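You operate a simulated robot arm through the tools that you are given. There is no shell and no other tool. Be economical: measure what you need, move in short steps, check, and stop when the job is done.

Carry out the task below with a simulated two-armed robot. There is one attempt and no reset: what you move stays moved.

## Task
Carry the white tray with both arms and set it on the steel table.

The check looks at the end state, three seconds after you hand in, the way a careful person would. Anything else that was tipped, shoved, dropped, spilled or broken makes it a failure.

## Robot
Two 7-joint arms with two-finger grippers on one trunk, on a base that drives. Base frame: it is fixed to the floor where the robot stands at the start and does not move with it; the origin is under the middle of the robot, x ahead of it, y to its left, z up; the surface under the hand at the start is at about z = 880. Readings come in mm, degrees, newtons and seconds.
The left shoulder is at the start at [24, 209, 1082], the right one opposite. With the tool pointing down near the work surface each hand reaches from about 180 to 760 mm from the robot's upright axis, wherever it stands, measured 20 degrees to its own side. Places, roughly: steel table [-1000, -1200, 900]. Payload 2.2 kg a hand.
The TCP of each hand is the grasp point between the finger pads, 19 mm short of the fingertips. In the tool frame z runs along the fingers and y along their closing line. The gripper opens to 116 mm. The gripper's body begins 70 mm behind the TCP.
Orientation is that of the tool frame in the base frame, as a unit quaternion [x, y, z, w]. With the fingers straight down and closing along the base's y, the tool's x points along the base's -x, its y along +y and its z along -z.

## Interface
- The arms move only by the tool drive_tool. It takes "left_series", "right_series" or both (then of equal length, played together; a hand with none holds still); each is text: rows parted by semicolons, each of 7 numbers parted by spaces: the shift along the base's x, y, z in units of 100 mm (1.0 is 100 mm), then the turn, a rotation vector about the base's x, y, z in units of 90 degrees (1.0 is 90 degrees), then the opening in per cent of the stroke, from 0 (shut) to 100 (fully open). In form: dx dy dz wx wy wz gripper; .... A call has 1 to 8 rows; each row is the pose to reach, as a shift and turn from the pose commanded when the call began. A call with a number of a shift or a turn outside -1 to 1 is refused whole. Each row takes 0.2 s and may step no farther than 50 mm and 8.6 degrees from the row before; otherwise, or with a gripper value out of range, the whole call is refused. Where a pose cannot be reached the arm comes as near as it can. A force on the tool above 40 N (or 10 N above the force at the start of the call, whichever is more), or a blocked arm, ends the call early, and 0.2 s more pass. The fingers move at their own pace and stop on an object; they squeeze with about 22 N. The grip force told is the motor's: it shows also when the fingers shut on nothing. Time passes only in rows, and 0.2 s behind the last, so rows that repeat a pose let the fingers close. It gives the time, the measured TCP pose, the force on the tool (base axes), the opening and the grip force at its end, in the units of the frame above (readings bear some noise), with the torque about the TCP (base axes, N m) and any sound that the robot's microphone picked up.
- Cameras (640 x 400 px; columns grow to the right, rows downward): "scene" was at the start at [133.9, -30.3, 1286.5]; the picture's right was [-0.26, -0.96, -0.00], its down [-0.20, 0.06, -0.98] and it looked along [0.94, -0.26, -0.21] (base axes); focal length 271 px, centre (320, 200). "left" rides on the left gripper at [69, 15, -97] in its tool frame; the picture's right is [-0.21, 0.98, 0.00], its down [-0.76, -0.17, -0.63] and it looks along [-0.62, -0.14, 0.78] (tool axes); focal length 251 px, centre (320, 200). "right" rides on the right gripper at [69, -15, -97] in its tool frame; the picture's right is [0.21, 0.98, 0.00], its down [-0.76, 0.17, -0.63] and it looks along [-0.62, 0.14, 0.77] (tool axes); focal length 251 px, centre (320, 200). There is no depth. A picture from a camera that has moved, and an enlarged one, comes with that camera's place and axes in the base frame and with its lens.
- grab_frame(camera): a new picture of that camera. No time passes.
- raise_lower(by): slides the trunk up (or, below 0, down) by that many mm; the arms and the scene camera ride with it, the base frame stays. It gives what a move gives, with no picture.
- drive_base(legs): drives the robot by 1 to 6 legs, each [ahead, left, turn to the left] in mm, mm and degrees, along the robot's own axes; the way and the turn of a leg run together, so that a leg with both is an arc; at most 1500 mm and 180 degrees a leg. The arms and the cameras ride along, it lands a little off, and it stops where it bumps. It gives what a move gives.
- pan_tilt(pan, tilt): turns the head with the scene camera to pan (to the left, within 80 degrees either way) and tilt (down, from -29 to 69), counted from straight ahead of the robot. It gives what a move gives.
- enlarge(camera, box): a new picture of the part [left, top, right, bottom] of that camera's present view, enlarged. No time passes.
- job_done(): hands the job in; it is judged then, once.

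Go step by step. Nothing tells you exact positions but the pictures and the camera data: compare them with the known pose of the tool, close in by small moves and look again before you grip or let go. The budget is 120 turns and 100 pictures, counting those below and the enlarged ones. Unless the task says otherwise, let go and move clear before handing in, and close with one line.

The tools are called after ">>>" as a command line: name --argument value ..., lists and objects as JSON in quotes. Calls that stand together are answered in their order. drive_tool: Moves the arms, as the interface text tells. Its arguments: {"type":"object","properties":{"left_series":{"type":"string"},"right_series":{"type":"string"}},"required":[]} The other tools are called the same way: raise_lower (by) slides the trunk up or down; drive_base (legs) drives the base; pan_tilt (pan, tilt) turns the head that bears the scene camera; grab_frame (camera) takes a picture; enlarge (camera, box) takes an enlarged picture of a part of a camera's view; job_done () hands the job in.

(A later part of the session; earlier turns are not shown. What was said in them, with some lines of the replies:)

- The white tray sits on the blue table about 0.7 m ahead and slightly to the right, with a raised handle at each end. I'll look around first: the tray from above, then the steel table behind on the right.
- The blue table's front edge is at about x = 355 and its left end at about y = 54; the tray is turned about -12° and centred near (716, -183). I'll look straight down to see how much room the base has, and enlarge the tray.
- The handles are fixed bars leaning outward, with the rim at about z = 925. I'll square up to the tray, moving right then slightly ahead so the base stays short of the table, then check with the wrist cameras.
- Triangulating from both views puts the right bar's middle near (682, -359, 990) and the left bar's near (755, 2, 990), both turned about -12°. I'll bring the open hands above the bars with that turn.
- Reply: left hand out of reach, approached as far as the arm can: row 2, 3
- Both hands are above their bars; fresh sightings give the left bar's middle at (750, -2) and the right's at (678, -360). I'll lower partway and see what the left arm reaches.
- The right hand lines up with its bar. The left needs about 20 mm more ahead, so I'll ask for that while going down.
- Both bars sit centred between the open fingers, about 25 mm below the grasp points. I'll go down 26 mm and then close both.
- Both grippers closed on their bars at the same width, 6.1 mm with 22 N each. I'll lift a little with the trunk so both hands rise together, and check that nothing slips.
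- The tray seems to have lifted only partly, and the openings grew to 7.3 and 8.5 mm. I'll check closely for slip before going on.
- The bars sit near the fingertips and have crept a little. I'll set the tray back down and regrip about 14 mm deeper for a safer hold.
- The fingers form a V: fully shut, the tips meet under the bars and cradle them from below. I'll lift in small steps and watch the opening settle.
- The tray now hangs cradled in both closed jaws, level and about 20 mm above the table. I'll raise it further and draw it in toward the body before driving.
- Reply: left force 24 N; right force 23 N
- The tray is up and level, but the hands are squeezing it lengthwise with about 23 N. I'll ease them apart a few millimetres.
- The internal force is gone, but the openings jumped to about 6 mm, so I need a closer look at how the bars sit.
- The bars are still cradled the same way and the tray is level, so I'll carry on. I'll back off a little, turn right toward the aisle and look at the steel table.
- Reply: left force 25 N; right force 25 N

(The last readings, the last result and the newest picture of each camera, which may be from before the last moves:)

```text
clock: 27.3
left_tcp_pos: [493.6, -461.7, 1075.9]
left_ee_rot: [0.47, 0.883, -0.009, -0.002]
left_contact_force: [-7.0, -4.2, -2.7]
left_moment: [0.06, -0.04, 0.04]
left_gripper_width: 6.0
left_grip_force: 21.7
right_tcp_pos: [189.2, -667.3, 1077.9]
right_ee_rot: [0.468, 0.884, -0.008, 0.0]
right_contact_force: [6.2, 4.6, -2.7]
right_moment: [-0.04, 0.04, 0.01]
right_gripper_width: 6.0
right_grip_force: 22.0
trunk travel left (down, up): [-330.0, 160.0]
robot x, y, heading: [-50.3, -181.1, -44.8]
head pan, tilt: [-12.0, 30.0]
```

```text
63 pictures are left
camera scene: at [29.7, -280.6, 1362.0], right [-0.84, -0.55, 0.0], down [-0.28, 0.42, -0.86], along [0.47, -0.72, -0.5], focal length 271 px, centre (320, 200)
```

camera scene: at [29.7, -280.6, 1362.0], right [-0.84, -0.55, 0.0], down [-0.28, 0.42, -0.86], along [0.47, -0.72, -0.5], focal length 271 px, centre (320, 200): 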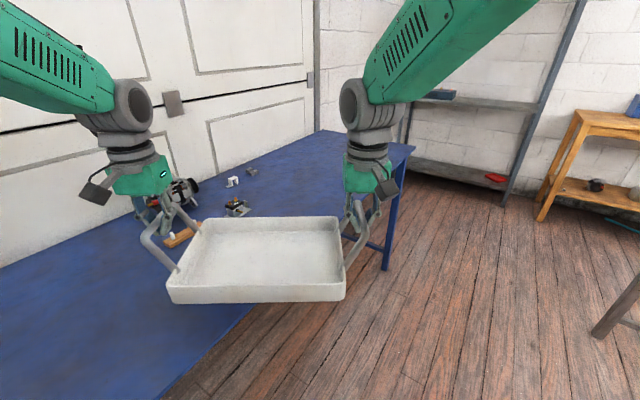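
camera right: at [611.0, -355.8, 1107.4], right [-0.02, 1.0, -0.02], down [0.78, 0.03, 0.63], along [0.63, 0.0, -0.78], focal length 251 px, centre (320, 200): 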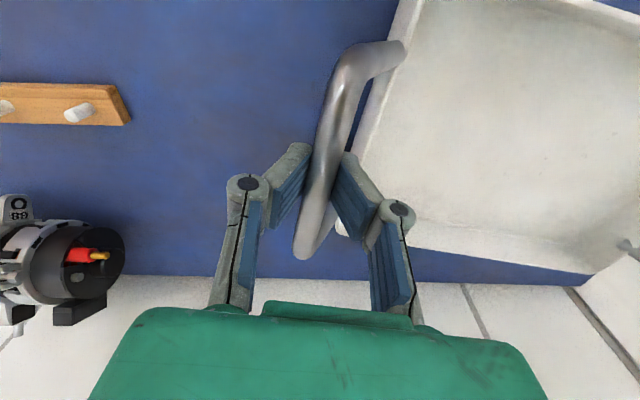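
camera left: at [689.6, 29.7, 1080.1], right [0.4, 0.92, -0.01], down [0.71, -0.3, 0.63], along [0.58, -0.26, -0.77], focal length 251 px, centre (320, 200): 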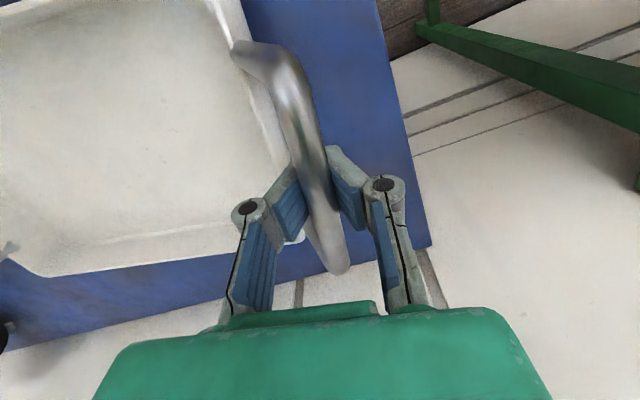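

The tray rides well. The steel table shows some kind of green sheet on it, so I'll turn to face down the aisle and look again.

>>> drive_base --legs '[[0, 0, -45]]'

>>> pan_tilt --pan -58 --tilt 25

>>> grab_frame --camera "scene"

>>> pan_tilt --pan 0 --tilt 30

>>> grab_frame --camera "scene"

```text
clock: 29.8
left_tcp_pos: [119.1, -768.0, 1075.2]
left_ee_rot: [0.778, 0.628, -0.007, -0.005]
left_contact_force: [-11.3, 1.6, -1.9]
left_moment: [0.02, -0.09, 0.05]
left_gripper_width: 0.0
left_grip_force: 21.5
right_tcp_pos: [-240.2, -690.6, 1077.3]
right_ee_rot: [0.777, 0.629, -0.007, -0.003]
right_contact_force: [11.1, -2.0, -2.8]
right_moment: [0.0, 0.1, -0.03]
right_gripper_width: 0.0
right_grip_force: 21.9
trunk travel left (down, up): [-330.0, 160.0]
robot x, y, heading: [-54.4, -172.2, -90.7]
head pan, tilt: [-12.0, 30.0]
```

```text
clock: 31.0
left_tcp_pos: [118.2, -765.4, 1077.0]
left_ee_rot: [0.778, 0.628, -0.008, -0.004]
left_contact_force: [-1.6, 0.2, -1.9]
left_moment: [-0.02, -0.03, 0.07]
left_gripper_width: 6.1
left_grip_force: 22.2
right_tcp_pos: [-241.2, -687.5, 1079.4]
right_ee_rot: [0.777, 0.63, -0.007, -0.002]
right_contact_force: [0.9, 0.1, -3.2]
right_moment: [0.05, -0.02, 0.0]
right_gripper_width: 6.0
right_grip_force: 21.7
trunk travel left (down, up): [-330.0, 160.0]
robot x, y, heading: [-52.8, -173.5, -91.0]
head pan, tilt: [-58.0, 25.0]
```

```text
62 pictures are left
camera scene: at [-131.5, -266.2, 1370.1], right [-0.52, 0.86, 0.0], down [0.36, 0.22, -0.91], along [-0.78, -0.47, -0.43], focal length 271 px, centre (320, 200)
```

scene: 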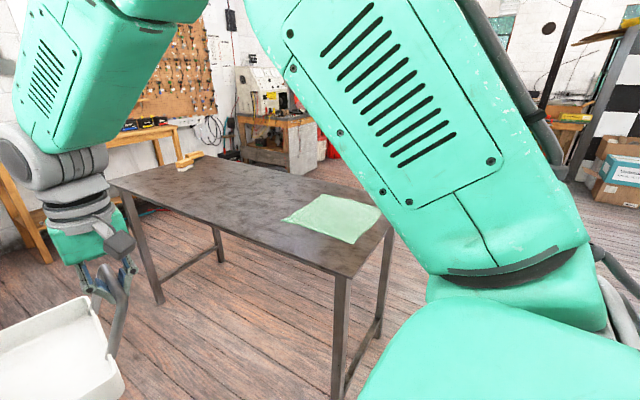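

```text
clock: 32.2
left_tcp_pos: [119.0, -764.3, 1076.9]
left_ee_rot: [0.778, 0.628, -0.008, -0.004]
left_contact_force: [-1.6, 0.5, -1.6]
left_moment: [0.01, -0.01, 0.04]
left_gripper_width: 6.0
left_grip_force: 21.6
right_tcp_pos: [-240.3, -685.9, 1080.1]
right_ee_rot: [0.777, 0.629, -0.009, -0.002]
right_contact_force: [2.2, 1.1, -2.6]
right_moment: [0.0, 0.01, -0.04]
right_gripper_width: 5.9
right_grip_force: 21.8
trunk travel left (down, up): [-330.0, 160.0]
robot x, y, heading: [-52.8, -175.6, -90.6]
head pan, tilt: [0.0, 30.0]
```

```text
61 pictures are left
camera scene: at [-54.1, -308.6, 1362.0], right [-1.0, 0.02, 0.0], down [0.01, 0.5, -0.86], along [-0.02, -0.86, -0.5], focal length 271 px, centre (320, 200)
```

scene: 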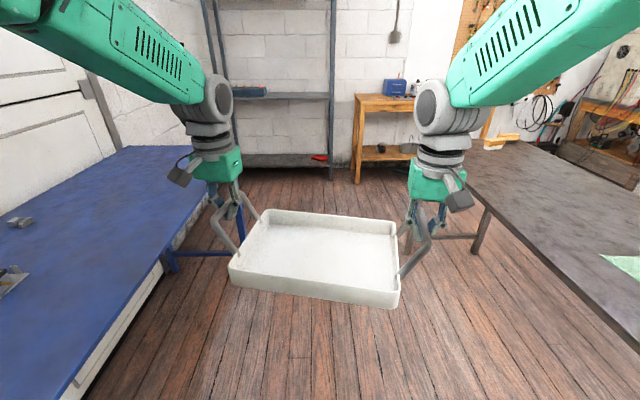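

The steel table top runs about x -640 to -1180 and y -500 to -1730, with a green sheet at y > -835 and a brush at the far end. I'll aim for the free middle near (-860, -1220): drive down the aisle, turn to face the table, then strafe.

>>> drive_base --legs '[[600, -50, 0], [0, 0, -89]]'

>>> grab_frame --camera "scene"

```text
clock: 39.5
left_tcp_pos: [-714.2, -924.9, 1077.0]
left_ee_rot: [0.992, -0.127, -0.004, -0.009]
left_contact_force: [0.9, 3.8, -2.4]
left_moment: [-0.01, 0.03, 0.01]
left_gripper_width: 6.1
left_grip_force: 22.0
right_tcp_pos: [-619.5, -569.1, 1079.0]
right_ee_rot: [0.992, -0.125, -0.004, -0.008]
right_contact_force: [-1.0, -3.5, -1.5]
right_moment: [0.07, -0.05, -0.01]
right_gripper_width: 5.7
right_grip_force: 21.7
trunk travel left (down, up): [-330.0, 160.0]
robot x, y, heading: [-116.2, -776.3, 176.7]
head pan, tilt: [0.0, 30.0]
```

```text
60 pictures are left
camera scene: at [-251.3, -768.0, 1362.0], right [0.06, 1.0, 0.0], down [0.5, -0.03, -0.86], along [-0.86, 0.05, -0.5], focal length 271 px, centre (320, 200)
```

scene: 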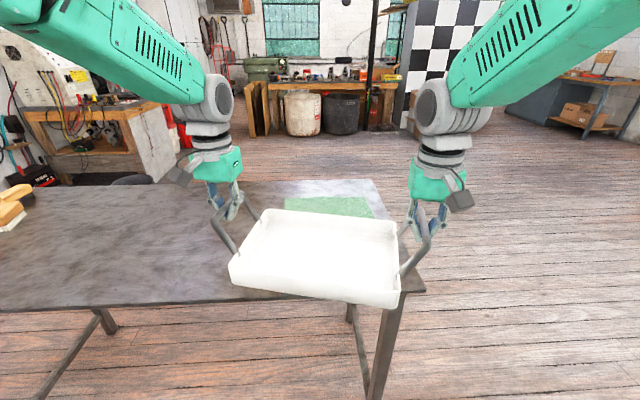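

The tray is over the near end of the steel table with the green sheet behind it. I'll strafe left to the bare middle and check the edges.

>>> drive_base --legs '[[0, 440, 0], [0, 0, 8]]'

>>> grab_frame --camera "scene"

>>> grab_frame --camera "left"

>>> grab_frame --camera "right"

```text
clock: 42.8
left_tcp_pos: [-714.2, -1438.0, 1079.9]
left_ee_rot: [0.998, -0.064, -0.006, -0.008]
left_contact_force: [-0.4, -0.2, -2.3]
left_moment: [-0.02, 0.0, 0.04]
left_gripper_width: 6.2
left_grip_force: 21.7
right_tcp_pos: [-666.8, -1073.1, 1082.4]
right_ee_rot: [0.998, -0.062, -0.006, -0.007]
right_contact_force: [0.0, -0.3, -1.2]
right_moment: [-0.01, -0.01, -0.01]
right_gripper_width: 6.0
right_grip_force: 21.9
trunk travel left (down, up): [-330.0, 160.0]
robot x, y, heading: [-141.0, -1215.5, -176.0]
head pan, tilt: [0.0, 30.0]
```

```text
59 pictures are left
camera scene: at [-279.6, -1224.4, 1362.0], right [-0.07, 1.0, 0.0], down [0.5, 0.04, -0.86], along [-0.86, -0.06, -0.5], focal length 271 px, centre (320, 200)
```

scene: 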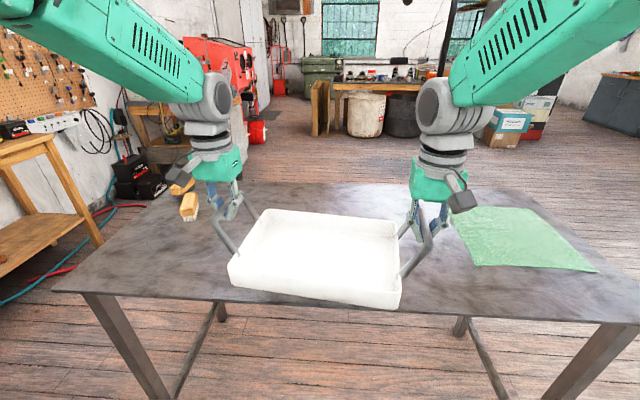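

```text
58 pictures are left
camera left: at [-647.4, -1462.9, 1175.9], right [-0.34, -0.94, -0.01], down [-0.72, 0.25, 0.64], along [-0.6, 0.23, -0.77], focal length 251 px, centre (320, 200)
```

left: 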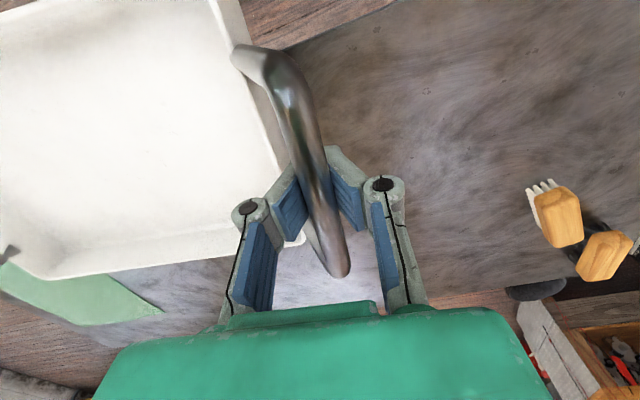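

```text
57 pictures are left
camera right: at [-596.1, -1067.2, 1177.4], right [0.09, -1.0, -0.02], down [-0.76, -0.08, 0.64], along [-0.64, -0.05, -0.77], focal length 251 px, centre (320, 200)
```

right: 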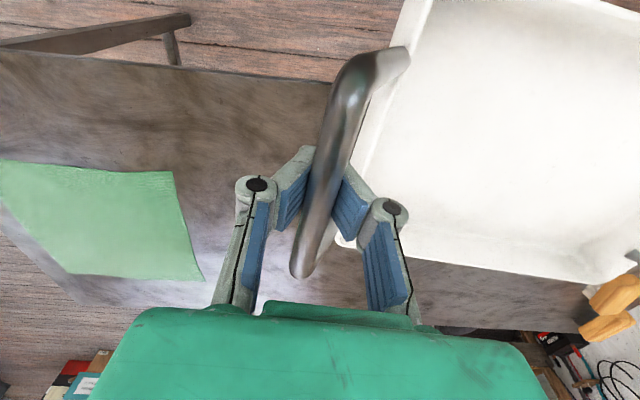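

The bare middle of the table (x -650 to -1200) lies under and ahead of the tray; the brush and green sheet are well clear. I'll go ahead 120 mm with the base and another 60 mm with the arms.

>>> drive_base --legs '[[120, 0, 0]]'

>>> drive_tool --left_series "-0.15 0 0 0 0 0 0;-0.3 0 0 0 0 0 0;-0.45 0 0 0 0 0 0;-0.6 0 0 0 0 0 0;-0.6 0 0 0 0 0 0" --right_series "-0.15 0 0 0 0 0 0;-0.3 0 0 0 0 0 0;-0.45 0 0 0 0 0 0;-0.6 0 0 0 0 0 0;-0.6 0 0 0 0 0 0"

>>> grab_frame --camera "scene"

```text
clock: 44.1
left_tcp_pos: [-832.0, -1441.2, 1082.7]
left_ee_rot: [0.998, -0.064, -0.008, -0.008]
left_contact_force: [0.9, -0.4, -1.7]
left_moment: [0.0, -0.05, 0.02]
left_gripper_width: 6.0
left_grip_force: 22.2
right_tcp_pos: [-783.5, -1077.7, 1084.3]
right_ee_rot: [0.998, -0.064, -0.007, -0.006]
right_contact_force: [-0.1, 0.1, -2.8]
right_moment: [-0.04, -0.01, -0.07]
right_gripper_width: 6.1
right_grip_force: 22.2
trunk travel left (down, up): [-330.0, 160.0]
robot x, y, heading: [-264.5, -1221.5, -176.2]
head pan, tilt: [0.0, 30.0]
```

```text
clock: 45.3
left_tcp_pos: [-886.9, -1444.1, 1083.9]
left_ee_rot: [0.998, -0.063, -0.009, -0.007]
left_contact_force: [0.0, -1.3, -2.6]
left_moment: [0.0, -0.03, -0.05]
left_gripper_width: 6.2
left_grip_force: 22.2
right_tcp_pos: [-838.1, -1080.0, 1086.9]
right_ee_rot: [0.998, -0.064, -0.009, -0.007]
right_contact_force: [-0.3, 2.4, -2.2]
right_moment: [0.0, 0.03, -0.03]
right_gripper_width: 5.9
right_grip_force: 22.3
trunk travel left (down, up): [-330.0, 160.0]
robot x, y, heading: [-268.0, -1223.0, -176.0]
head pan, tilt: [0.0, 30.0]
```

```text
56 pictures are left
camera scene: at [-399.5, -1231.1, 1362.0], right [-0.07, 1.0, 0.0], down [0.5, 0.03, -0.86], along [-0.86, -0.06, -0.5], focal length 271 px, centre (320, 200)
```

scene: 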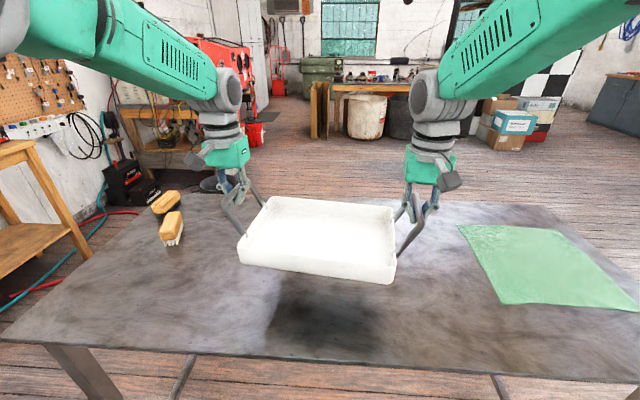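

The tray hangs level over bare steel with its shadow below. I'll lower it with the trunk in steps, watching the forces.

>>> raise_lower --by -50

>>> raise_lower --by -15

>>> enlarge --camera "scene" --box '[180, 150, 480, 340]'

```text
clock: 46.2
left_tcp_pos: [-887.7, -1443.8, 1032.6]
left_ee_rot: [0.998, -0.064, -0.009, -0.006]
left_contact_force: [0.1, -3.5, -2.5]
left_moment: [0.03, -0.01, -0.05]
left_gripper_width: 6.2
left_grip_force: 22.1
right_tcp_pos: [-838.9, -1077.6, 1036.1]
right_ee_rot: [0.998, -0.063, -0.01, -0.007]
right_contact_force: [1.5, 4.7, -3.0]
right_moment: [-0.01, 0.02, -0.02]
right_gripper_width: 6.1
right_grip_force: 22.2
trunk travel left (down, up): [-280.0, 210.0]
robot x, y, heading: [-265.6, -1222.6, -176.3]
head pan, tilt: [0.0, 30.0]
```

```text
clock: 46.8
left_tcp_pos: [-888.0, -1442.3, 1017.6]
left_ee_rot: [0.998, -0.065, -0.009, -0.007]
left_contact_force: [-0.7, -6.6, -2.3]
left_moment: [0.02, 0.01, -0.01]
left_gripper_width: 5.8
left_grip_force: 22.3
right_tcp_pos: [-838.6, -1078.7, 1021.6]
right_ee_rot: [0.998, -0.064, -0.01, -0.007]
right_contact_force: [0.1, 5.5, -2.3]
right_moment: [-0.01, 0.0, -0.06]
right_gripper_width: 5.9
right_grip_force: 22.0
trunk travel left (down, up): [-265.0, 225.0]
robot x, y, heading: [-267.2, -1222.8, -176.1]
head pan, tilt: [0.0, 30.0]
```

```text
2.11 times, centred on (330, 245) of scene
camera zoom: at [-399.4, -1231.0, 1297.0], right [-0.07, 1.0, 0.0], down [0.5, 0.03, -0.86], along [-0.86, -0.06, -0.5], focal length 570 px, centre (299, 105)
```

zoom: 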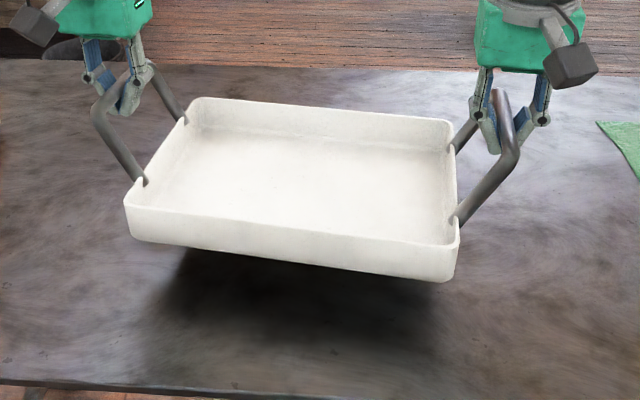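

It is still slightly above the surface, so I'll lower in smaller steps.

>>> raise_lower --by -8

>>> raise_lower --by -6

>>> enlarge --camera "scene" --box '[180, 150, 480, 340]'

```text
clock: 47.4
left_tcp_pos: [-886.7, -1442.1, 1010.1]
left_ee_rot: [0.998, -0.065, -0.009, -0.007]
left_contact_force: [-0.2, -7.2, -2.9]
left_moment: [0.08, 0.0, 0.0]
left_gripper_width: 5.9
left_grip_force: 22.0
right_tcp_pos: [-838.2, -1078.0, 1013.3]
right_ee_rot: [0.998, -0.063, -0.011, -0.007]
right_contact_force: [0.6, 7.2, -2.7]
right_moment: [-0.05, 0.02, -0.03]
right_gripper_width: 6.0
right_grip_force: 22.1
trunk travel left (down, up): [-257.0, 233.0]
robot x, y, heading: [-265.9, -1224.2, -176.4]
head pan, tilt: [0.0, 30.0]
```

```text
clock: 47.9
left_tcp_pos: [-888.3, -1444.1, 1003.2]
left_ee_rot: [0.998, -0.065, -0.009, -0.006]
left_contact_force: [-1.0, -7.8, -2.4]
left_moment: [0.07, 0.0, -0.02]
left_gripper_width: 0.1
left_grip_force: 21.5
right_tcp_pos: [-839.5, -1077.9, 1006.8]
right_ee_rot: [0.998, -0.064, -0.009, -0.007]
right_contact_force: [0.0, 7.0, -2.3]
right_moment: [-0.07, -0.02, -0.03]
right_gripper_width: 0.0
right_grip_force: 21.5
trunk travel left (down, up): [-251.0, 239.0]
robot x, y, heading: [-264.4, -1225.8, -176.1]
head pan, tilt: [0.0, 30.0]
```

```text
2.11 times, centred on (330, 245) of scene
camera zoom: at [-399.5, -1231.0, 1282.9], right [-0.07, 1.0, 0.0], down [0.5, 0.03, -0.86], along [-0.86, -0.06, -0.5], focal length 570 px, centre (299, 105)
```

zoom: 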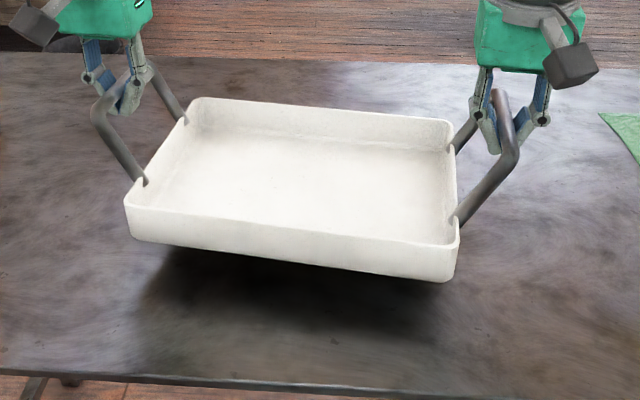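

The weight is still on the hands, so I'll keep lowering in small steps.

>>> raise_lower --by -6

>>> raise_lower --by -5

>>> enlarge --camera "scene" --box '[180, 150, 480, 340]'

```text
clock: 48.5
left_tcp_pos: [-886.6, -1443.6, 998.2]
left_ee_rot: [0.998, -0.064, -0.009, -0.007]
left_contact_force: [-0.4, -8.0, -1.9]
left_moment: [0.06, 0.0, 0.0]
left_gripper_width: 0.4
left_grip_force: 22.1
right_tcp_pos: [-837.2, -1078.2, 1001.6]
right_ee_rot: [0.998, -0.065, -0.01, -0.007]
right_contact_force: [1.1, 8.9, -2.4]
right_moment: [-0.06, -0.02, -0.05]
right_gripper_width: 0.0
right_grip_force: 22.0
trunk travel left (down, up): [-245.0, 245.0]
robot x, y, heading: [-264.1, -1223.9, -176.0]
head pan, tilt: [0.0, 30.0]
```

```text
clock: 49.0
left_tcp_pos: [-887.9, -1442.0, 993.1]
left_ee_rot: [0.998, -0.065, -0.009, -0.007]
left_contact_force: [-1.1, -8.2, -2.6]
left_moment: [0.08, 0.01, 0.02]
left_gripper_width: 0.0
left_grip_force: 22.1
right_tcp_pos: [-837.8, -1078.4, 998.2]
right_ee_rot: [0.998, -0.064, -0.008, -0.007]
right_contact_force: [1.5, 9.1, -2.3]
right_moment: [-0.08, 0.0, -0.08]
right_gripper_width: 0.0
right_grip_force: 22.0
trunk travel left (down, up): [-240.0, 250.0]
robot x, y, heading: [-268.4, -1219.2, -176.1]
head pan, tilt: [0.0, 30.0]
```

```text
2.11 times, centred on (330, 245) of scene
camera zoom: at [-399.5, -1231.0, 1271.9], right [-0.07, 1.0, 0.0], down [0.5, 0.03, -0.86], along [-0.86, -0.06, -0.5], focal length 570 px, centre (299, 105)
```

zoom: 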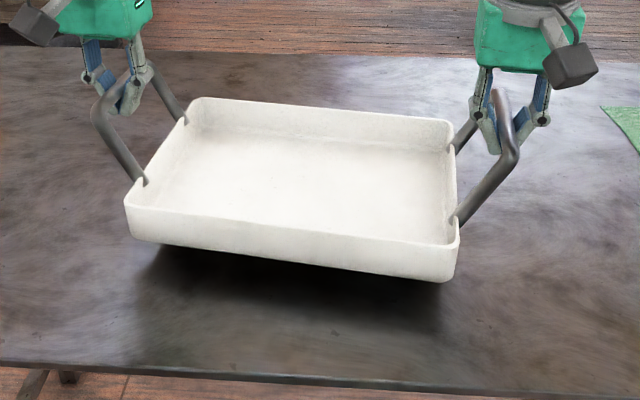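

The shadow gap is narrowing and the tray is still carried. I'll continue down.

>>> raise_lower --by -6

>>> raise_lower --by -5

>>> raise_lower --by -4

>>> enlarge --camera "scene" --box '[180, 150, 480, 340]'

```text
clock: 49.6
left_tcp_pos: [-887.3, -1443.0, 987.9]
left_ee_rot: [0.998, -0.066, -0.008, -0.007]
left_contact_force: [-1.0, -9.6, -1.9]
left_moment: [0.08, -0.02, -0.01]
left_gripper_width: 0.0
left_grip_force: 21.8
right_tcp_pos: [-838.3, -1078.7, 990.1]
right_ee_rot: [0.998, -0.063, -0.009, -0.006]
right_contact_force: [1.0, 8.7, -1.7]
right_moment: [-0.07, -0.03, -0.05]
right_gripper_width: 0.1
right_grip_force: 21.8
trunk travel left (down, up): [-234.0, 256.0]
robot x, y, heading: [-263.4, -1225.6, -176.3]
head pan, tilt: [0.0, 30.0]
```

```text
clock: 50.1
left_tcp_pos: [-888.0, -1443.5, 982.2]
left_ee_rot: [0.998, -0.065, -0.008, -0.008]
left_contact_force: [-1.1, -9.9, -2.8]
left_moment: [0.07, 0.0, 0.01]
left_gripper_width: 0.2
left_grip_force: 21.1
right_tcp_pos: [-839.1, -1079.1, 985.2]
right_ee_rot: [0.998, -0.064, -0.01, -0.007]
right_contact_force: [1.0, 10.1, -1.8]
right_moment: [-0.09, 0.01, -0.03]
right_gripper_width: 0.2
right_grip_force: 22.2
trunk travel left (down, up): [-229.0, 261.0]
robot x, y, heading: [-264.8, -1223.2, -176.4]
head pan, tilt: [0.0, 30.0]
```

```text
clock: 50.6
left_tcp_pos: [-887.8, -1443.1, 977.7]
left_ee_rot: [0.998, -0.064, -0.008, -0.007]
left_contact_force: [-1.8, -9.6, -2.9]
left_moment: [0.11, -0.01, -0.03]
left_gripper_width: 0.0
left_grip_force: 21.8
right_tcp_pos: [-838.7, -1078.2, 981.3]
right_ee_rot: [0.998, -0.063, -0.01, -0.007]
right_contact_force: [0.9, 9.6, -2.1]
right_moment: [-0.08, -0.04, -0.01]
right_gripper_width: 0.0
right_grip_force: 22.1
trunk travel left (down, up): [-225.0, 265.0]
robot x, y, heading: [-266.9, -1226.1, -176.1]
head pan, tilt: [0.0, 30.0]
```

```text
2.11 times, centred on (330, 245) of scene
camera zoom: at [-399.4, -1231.0, 1256.9], right [-0.07, 1.0, 0.0], down [0.5, 0.03, -0.86], along [-0.86, -0.06, -0.5], focal length 570 px, centre (299, 105)
```

zoom: 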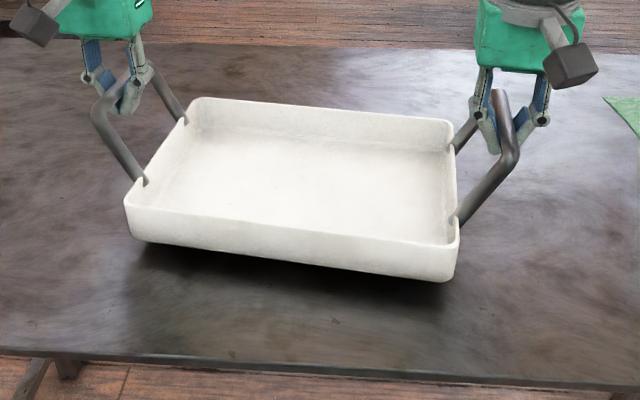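

By my estimate the tray bottom is near z = 877 and there's still no contact, so the table is a bit lower than stated. I'll continue.

>>> raise_lower --by -5

>>> raise_lower --by -5

>>> enlarge --camera "scene" --box '[180, 150, 480, 340]'

```text
clock: 51.2
left_tcp_pos: [-887.9, -1442.7, 972.8]
left_ee_rot: [0.998, -0.065, -0.009, -0.008]
left_contact_force: [-0.8, -10.7, -1.3]
left_moment: [0.07, -0.02, 0.0]
left_gripper_width: 0.2
left_grip_force: 21.9
right_tcp_pos: [-839.1, -1078.3, 975.9]
right_ee_rot: [0.998, -0.064, -0.009, -0.006]
right_contact_force: [1.7, 10.5, -2.1]
right_moment: [-0.09, 0.0, -0.09]
right_gripper_width: 0.2
right_grip_force: 21.7
trunk travel left (down, up): [-220.0, 270.0]
robot x, y, heading: [-263.7, -1224.1, -176.3]
head pan, tilt: [0.0, 30.0]
```

```text
clock: 51.7
left_tcp_pos: [-888.3, -1441.8, 968.9]
left_ee_rot: [0.998, -0.065, -0.009, -0.007]
left_contact_force: [-0.6, -10.8, -1.6]
left_moment: [0.08, 0.01, 0.0]
left_gripper_width: 0.2
left_grip_force: 22.8
right_tcp_pos: [-839.1, -1078.4, 970.7]
right_ee_rot: [0.998, -0.064, -0.009, -0.006]
right_contact_force: [1.3, 9.6, -2.2]
right_moment: [-0.1, -0.02, -0.07]
right_gripper_width: 0.0
right_grip_force: 21.6
trunk travel left (down, up): [-215.0, 275.0]
robot x, y, heading: [-262.4, -1226.1, -175.8]
head pan, tilt: [0.0, 30.0]
```

```text
2.11 times, centred on (330, 245) of scene
camera zoom: at [-399.3, -1231.0, 1246.9], right [-0.07, 1.0, 0.0], down [0.5, 0.03, -0.86], along [-0.86, -0.06, -0.5], focal length 570 px, centre (299, 105)
```

zoom: 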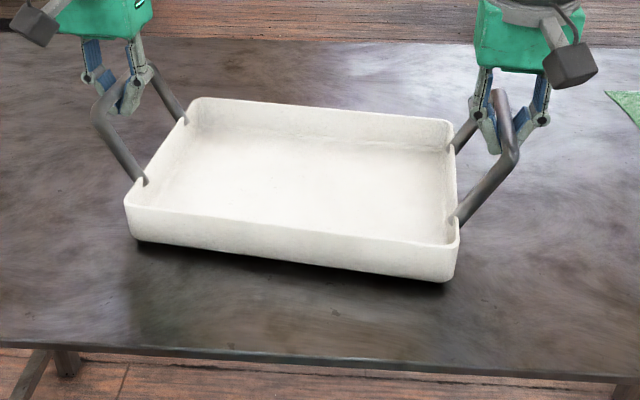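

It is nearly down: the shadow is tight and the tray still rides with the hands. A few more small steps.

>>> raise_lower --by -5

>>> raise_lower --by -5

>>> enlarge --camera "scene" --box '[180, 150, 480, 340]'

```text
clock: 52.3
left_tcp_pos: [-887.3, -1442.6, 963.4]
left_ee_rot: [0.998, -0.065, -0.008, -0.008]
left_contact_force: [-1.2, -10.5, -2.1]
left_moment: [0.08, 0.08, 0.0]
left_gripper_width: 0.2
left_grip_force: 22.0
right_tcp_pos: [-838.7, -1078.7, 966.6]
right_ee_rot: [0.998, -0.064, -0.01, -0.007]
right_contact_force: [1.7, 11.0, -2.4]
right_moment: [-0.1, -0.03, -0.05]
right_gripper_width: 0.0
right_grip_force: 22.4
trunk travel left (down, up): [-210.0, 280.0]
robot x, y, heading: [-264.3, -1225.2, -176.2]
head pan, tilt: [0.0, 30.0]
```

```text
clock: 52.8
left_tcp_pos: [-887.8, -1443.2, 958.0]
left_ee_rot: [0.998, -0.064, -0.008, -0.008]
left_contact_force: [-1.6, -5.1, -1.4]
left_moment: [0.07, 0.04, 0.08]
left_gripper_width: 0.0
left_grip_force: 21.8
right_tcp_pos: [-839.7, -1079.0, 961.3]
right_ee_rot: [0.998, -0.063, -0.01, -0.006]
right_contact_force: [1.4, 5.0, -1.6]
right_moment: [-0.04, 0.02, -0.06]
right_gripper_width: 0.0
right_grip_force: 21.9
trunk travel left (down, up): [-205.0, 285.0]
robot x, y, heading: [-267.3, -1222.8, -176.3]
head pan, tilt: [0.0, 30.0]
```

```text
2.11 times, centred on (330, 245) of scene
camera zoom: at [-399.2, -1230.9, 1236.9], right [-0.07, 1.0, 0.0], down [0.5, 0.03, -0.86], along [-0.86, -0.06, -0.5], focal length 570 px, centre (299, 105)
```

zoom: 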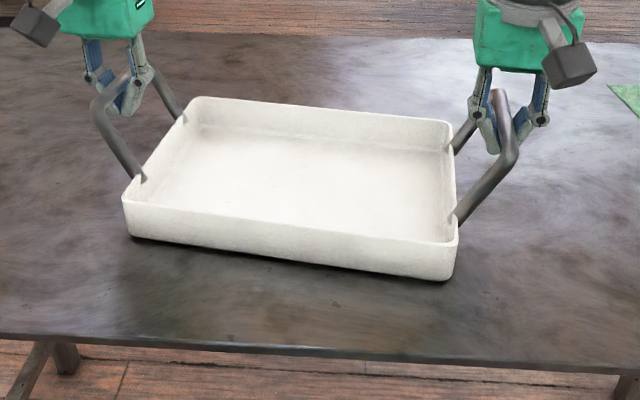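

The front left just touched and the internal force dropped. A little more lowering should seat it fully.

>>> raise_lower --by -4

>>> raise_lower --by -4

>>> enlarge --camera "scene" --box '[180, 150, 480, 340]'

```text
clock: 53.3
left_tcp_pos: [-887.3, -1441.6, 953.6]
left_ee_rot: [0.998, -0.065, -0.009, -0.008]
left_contact_force: [0.4, 0.9, 0.3]
left_moment: [-0.01, -0.02, -0.03]
left_gripper_width: 0.0
left_grip_force: 21.9
right_tcp_pos: [-840.2, -1077.9, 956.4]
right_ee_rot: [0.998, -0.062, -0.01, -0.006]
right_contact_force: [0.4, 0.3, -0.5]
right_moment: [0.01, 0.0, 0.02]
right_gripper_width: 0.2
right_grip_force: 21.5
trunk travel left (down, up): [-201.0, 289.0]
robot x, y, heading: [-265.3, -1223.2, -176.3]
head pan, tilt: [0.0, 30.0]
```

```text
clock: 53.9
left_tcp_pos: [-887.4, -1442.2, 949.3]
left_ee_rot: [0.998, -0.065, -0.008, -0.009]
left_contact_force: [-0.1, 0.5, 0.5]
left_moment: [0.01, -0.03, -0.03]
left_gripper_width: 0.6
left_grip_force: 22.5
right_tcp_pos: [-838.1, -1078.9, 952.6]
right_ee_rot: [0.998, -0.064, -0.01, -0.006]
right_contact_force: [-0.2, 0.4, 0.2]
right_moment: [0.0, 0.01, 0.01]
right_gripper_width: 0.0
right_grip_force: 22.0
trunk travel left (down, up): [-197.0, 293.0]
robot x, y, heading: [-263.2, -1225.3, -176.1]
head pan, tilt: [0.0, 30.0]
```

```text
2.11 times, centred on (330, 245) of scene
camera zoom: at [-398.6, -1230.9, 1229.0], right [-0.07, 1.0, 0.0], down [0.5, 0.03, -0.86], along [-0.86, -0.06, -0.5], focal length 570 px, centre (299, 105)
```

zoom: 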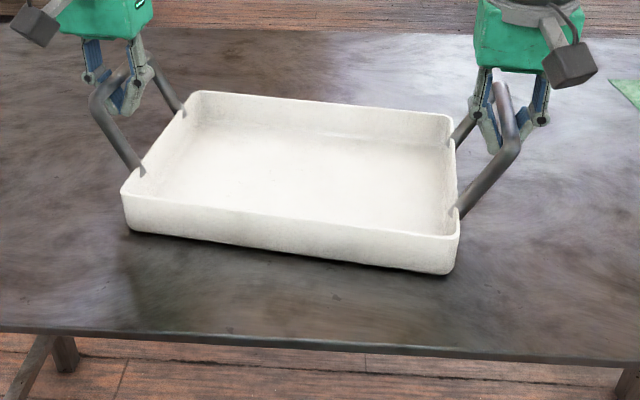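

The tray is seated and the hands carry no load. I'll open the fingers around the bars and raise straight up.

>>> drive_tool --left_series "0 0 0 0 0 0 25;0 0 0 0 0 0 50;0 0 0 0 0 0 50;0 0 0 0 0 0 50" --right_series "0 0 0 0 0 0 25;0 0 0 0 0 0 50;0 0 0 0 0 0 50;0 0 0 0 0 0 50"

>>> grab_frame --camera "left"

>>> grab_frame --camera "right"

```text
clock: 54.9
left_tcp_pos: [-888.5, -1442.5, 950.2]
left_ee_rot: [0.998, -0.064, -0.008, -0.007]
left_contact_force: [0.5, 0.3, -0.2]
left_moment: [-0.01, 0.01, 0.0]
left_gripper_width: 57.9
left_grip_force: 0.0
right_tcp_pos: [-838.2, -1078.3, 953.5]
right_ee_rot: [0.998, -0.063, -0.01, -0.006]
right_contact_force: [-0.4, 0.2, 0.0]
right_moment: [-0.03, -0.01, 0.0]
right_gripper_width: 58.0
right_grip_force: 0.0
trunk travel left (down, up): [-197.0, 293.0]
robot x, y, heading: [-267.1, -1222.3, -176.3]
head pan, tilt: [0.0, 30.0]
```

```text
48 pictures are left
camera left: at [-819.4, -1468.3, 1045.8], right [-0.34, -0.94, -0.01], down [-0.72, 0.25, 0.65], along [-0.61, 0.23, -0.76], focal length 251 px, centre (320, 200)
```

left: 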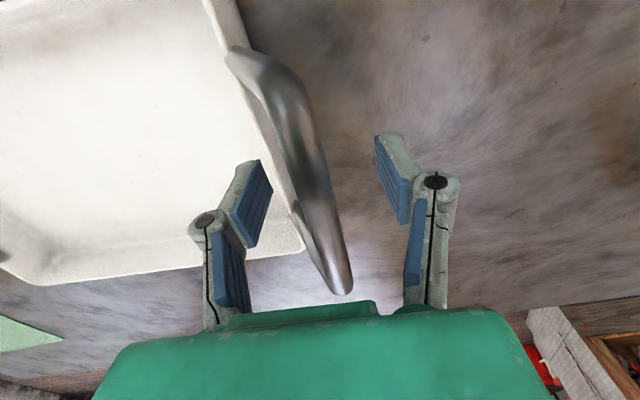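

```text
47 pictures are left
camera right: at [-766.1, -1073.5, 1047.9], right [0.09, -1.0, -0.02], down [-0.76, -0.08, 0.65], along [-0.64, -0.05, -0.76], focal length 251 px, centre (320, 200)
```

right: 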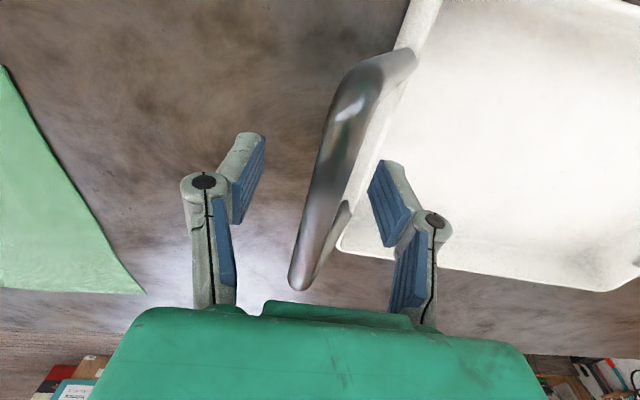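

Both bars are clear of the fingers on either side. I'll raise the trunk straight up and check the tray.

>>> raise_lower --by 40

>>> raise_lower --by 100

>>> grab_frame --camera "scene"

```text
clock: 55.7
left_tcp_pos: [-887.3, -1443.3, 988.5]
left_ee_rot: [0.998, -0.065, -0.009, -0.008]
left_contact_force: [-0.4, 0.8, 0.3]
left_moment: [0.0, 0.0, 0.03]
left_gripper_width: 58.1
left_grip_force: 0.0
right_tcp_pos: [-838.7, -1079.1, 992.5]
right_ee_rot: [0.998, -0.064, -0.009, -0.007]
right_contact_force: [-0.8, -0.7, 0.0]
right_moment: [-0.01, -0.02, 0.02]
right_gripper_width: 58.2
right_grip_force: 0.0
trunk travel left (down, up): [-237.0, 253.0]
robot x, y, heading: [-266.6, -1225.5, -176.1]
head pan, tilt: [0.0, 30.0]
```

```text
clock: 57.0
left_tcp_pos: [-888.2, -1442.3, 1089.2]
left_ee_rot: [0.998, -0.065, -0.009, -0.008]
left_contact_force: [0.8, 0.5, -0.5]
left_moment: [0.0, -0.03, 0.0]
left_gripper_width: 58.0
left_grip_force: 0.1
right_tcp_pos: [-838.3, -1078.9, 1092.7]
right_ee_rot: [0.998, -0.064, -0.009, -0.006]
right_contact_force: [0.0, -0.4, -0.1]
right_moment: [-0.01, 0.0, 0.0]
right_gripper_width: 57.9
right_grip_force: 0.0
trunk travel left (down, up): [-337.0, 153.0]
robot x, y, heading: [-265.0, -1221.1, -176.6]
head pan, tilt: [0.0, 30.0]
```

```text
46 pictures are left
camera scene: at [-399.4, -1231.0, 1368.9], right [-0.07, 1.0, 0.0], down [0.5, 0.03, -0.86], along [-0.86, -0.06, -0.5], focal length 271 px, centre (320, 200)
```

scene: 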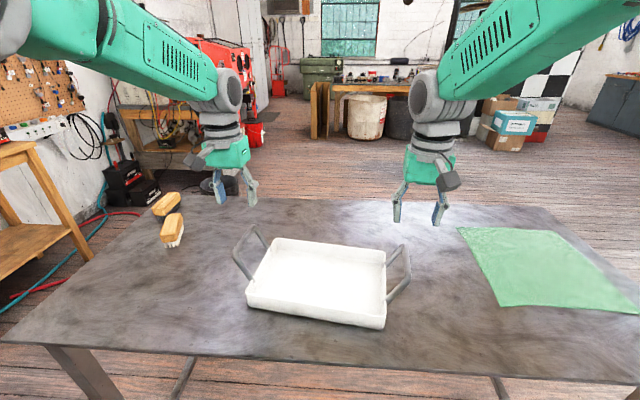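

The tray stands flat on bare steel, well inside the edges, with the hands clear above and the brushes and green sheet untouched. I'm handing in.

>>> job_done

```text
The job is handed in.
```

I carried the white tray with both arms and set it flat on the bare middle of the steel table. Both hands are clear, and I saw nothing else on either table moved.
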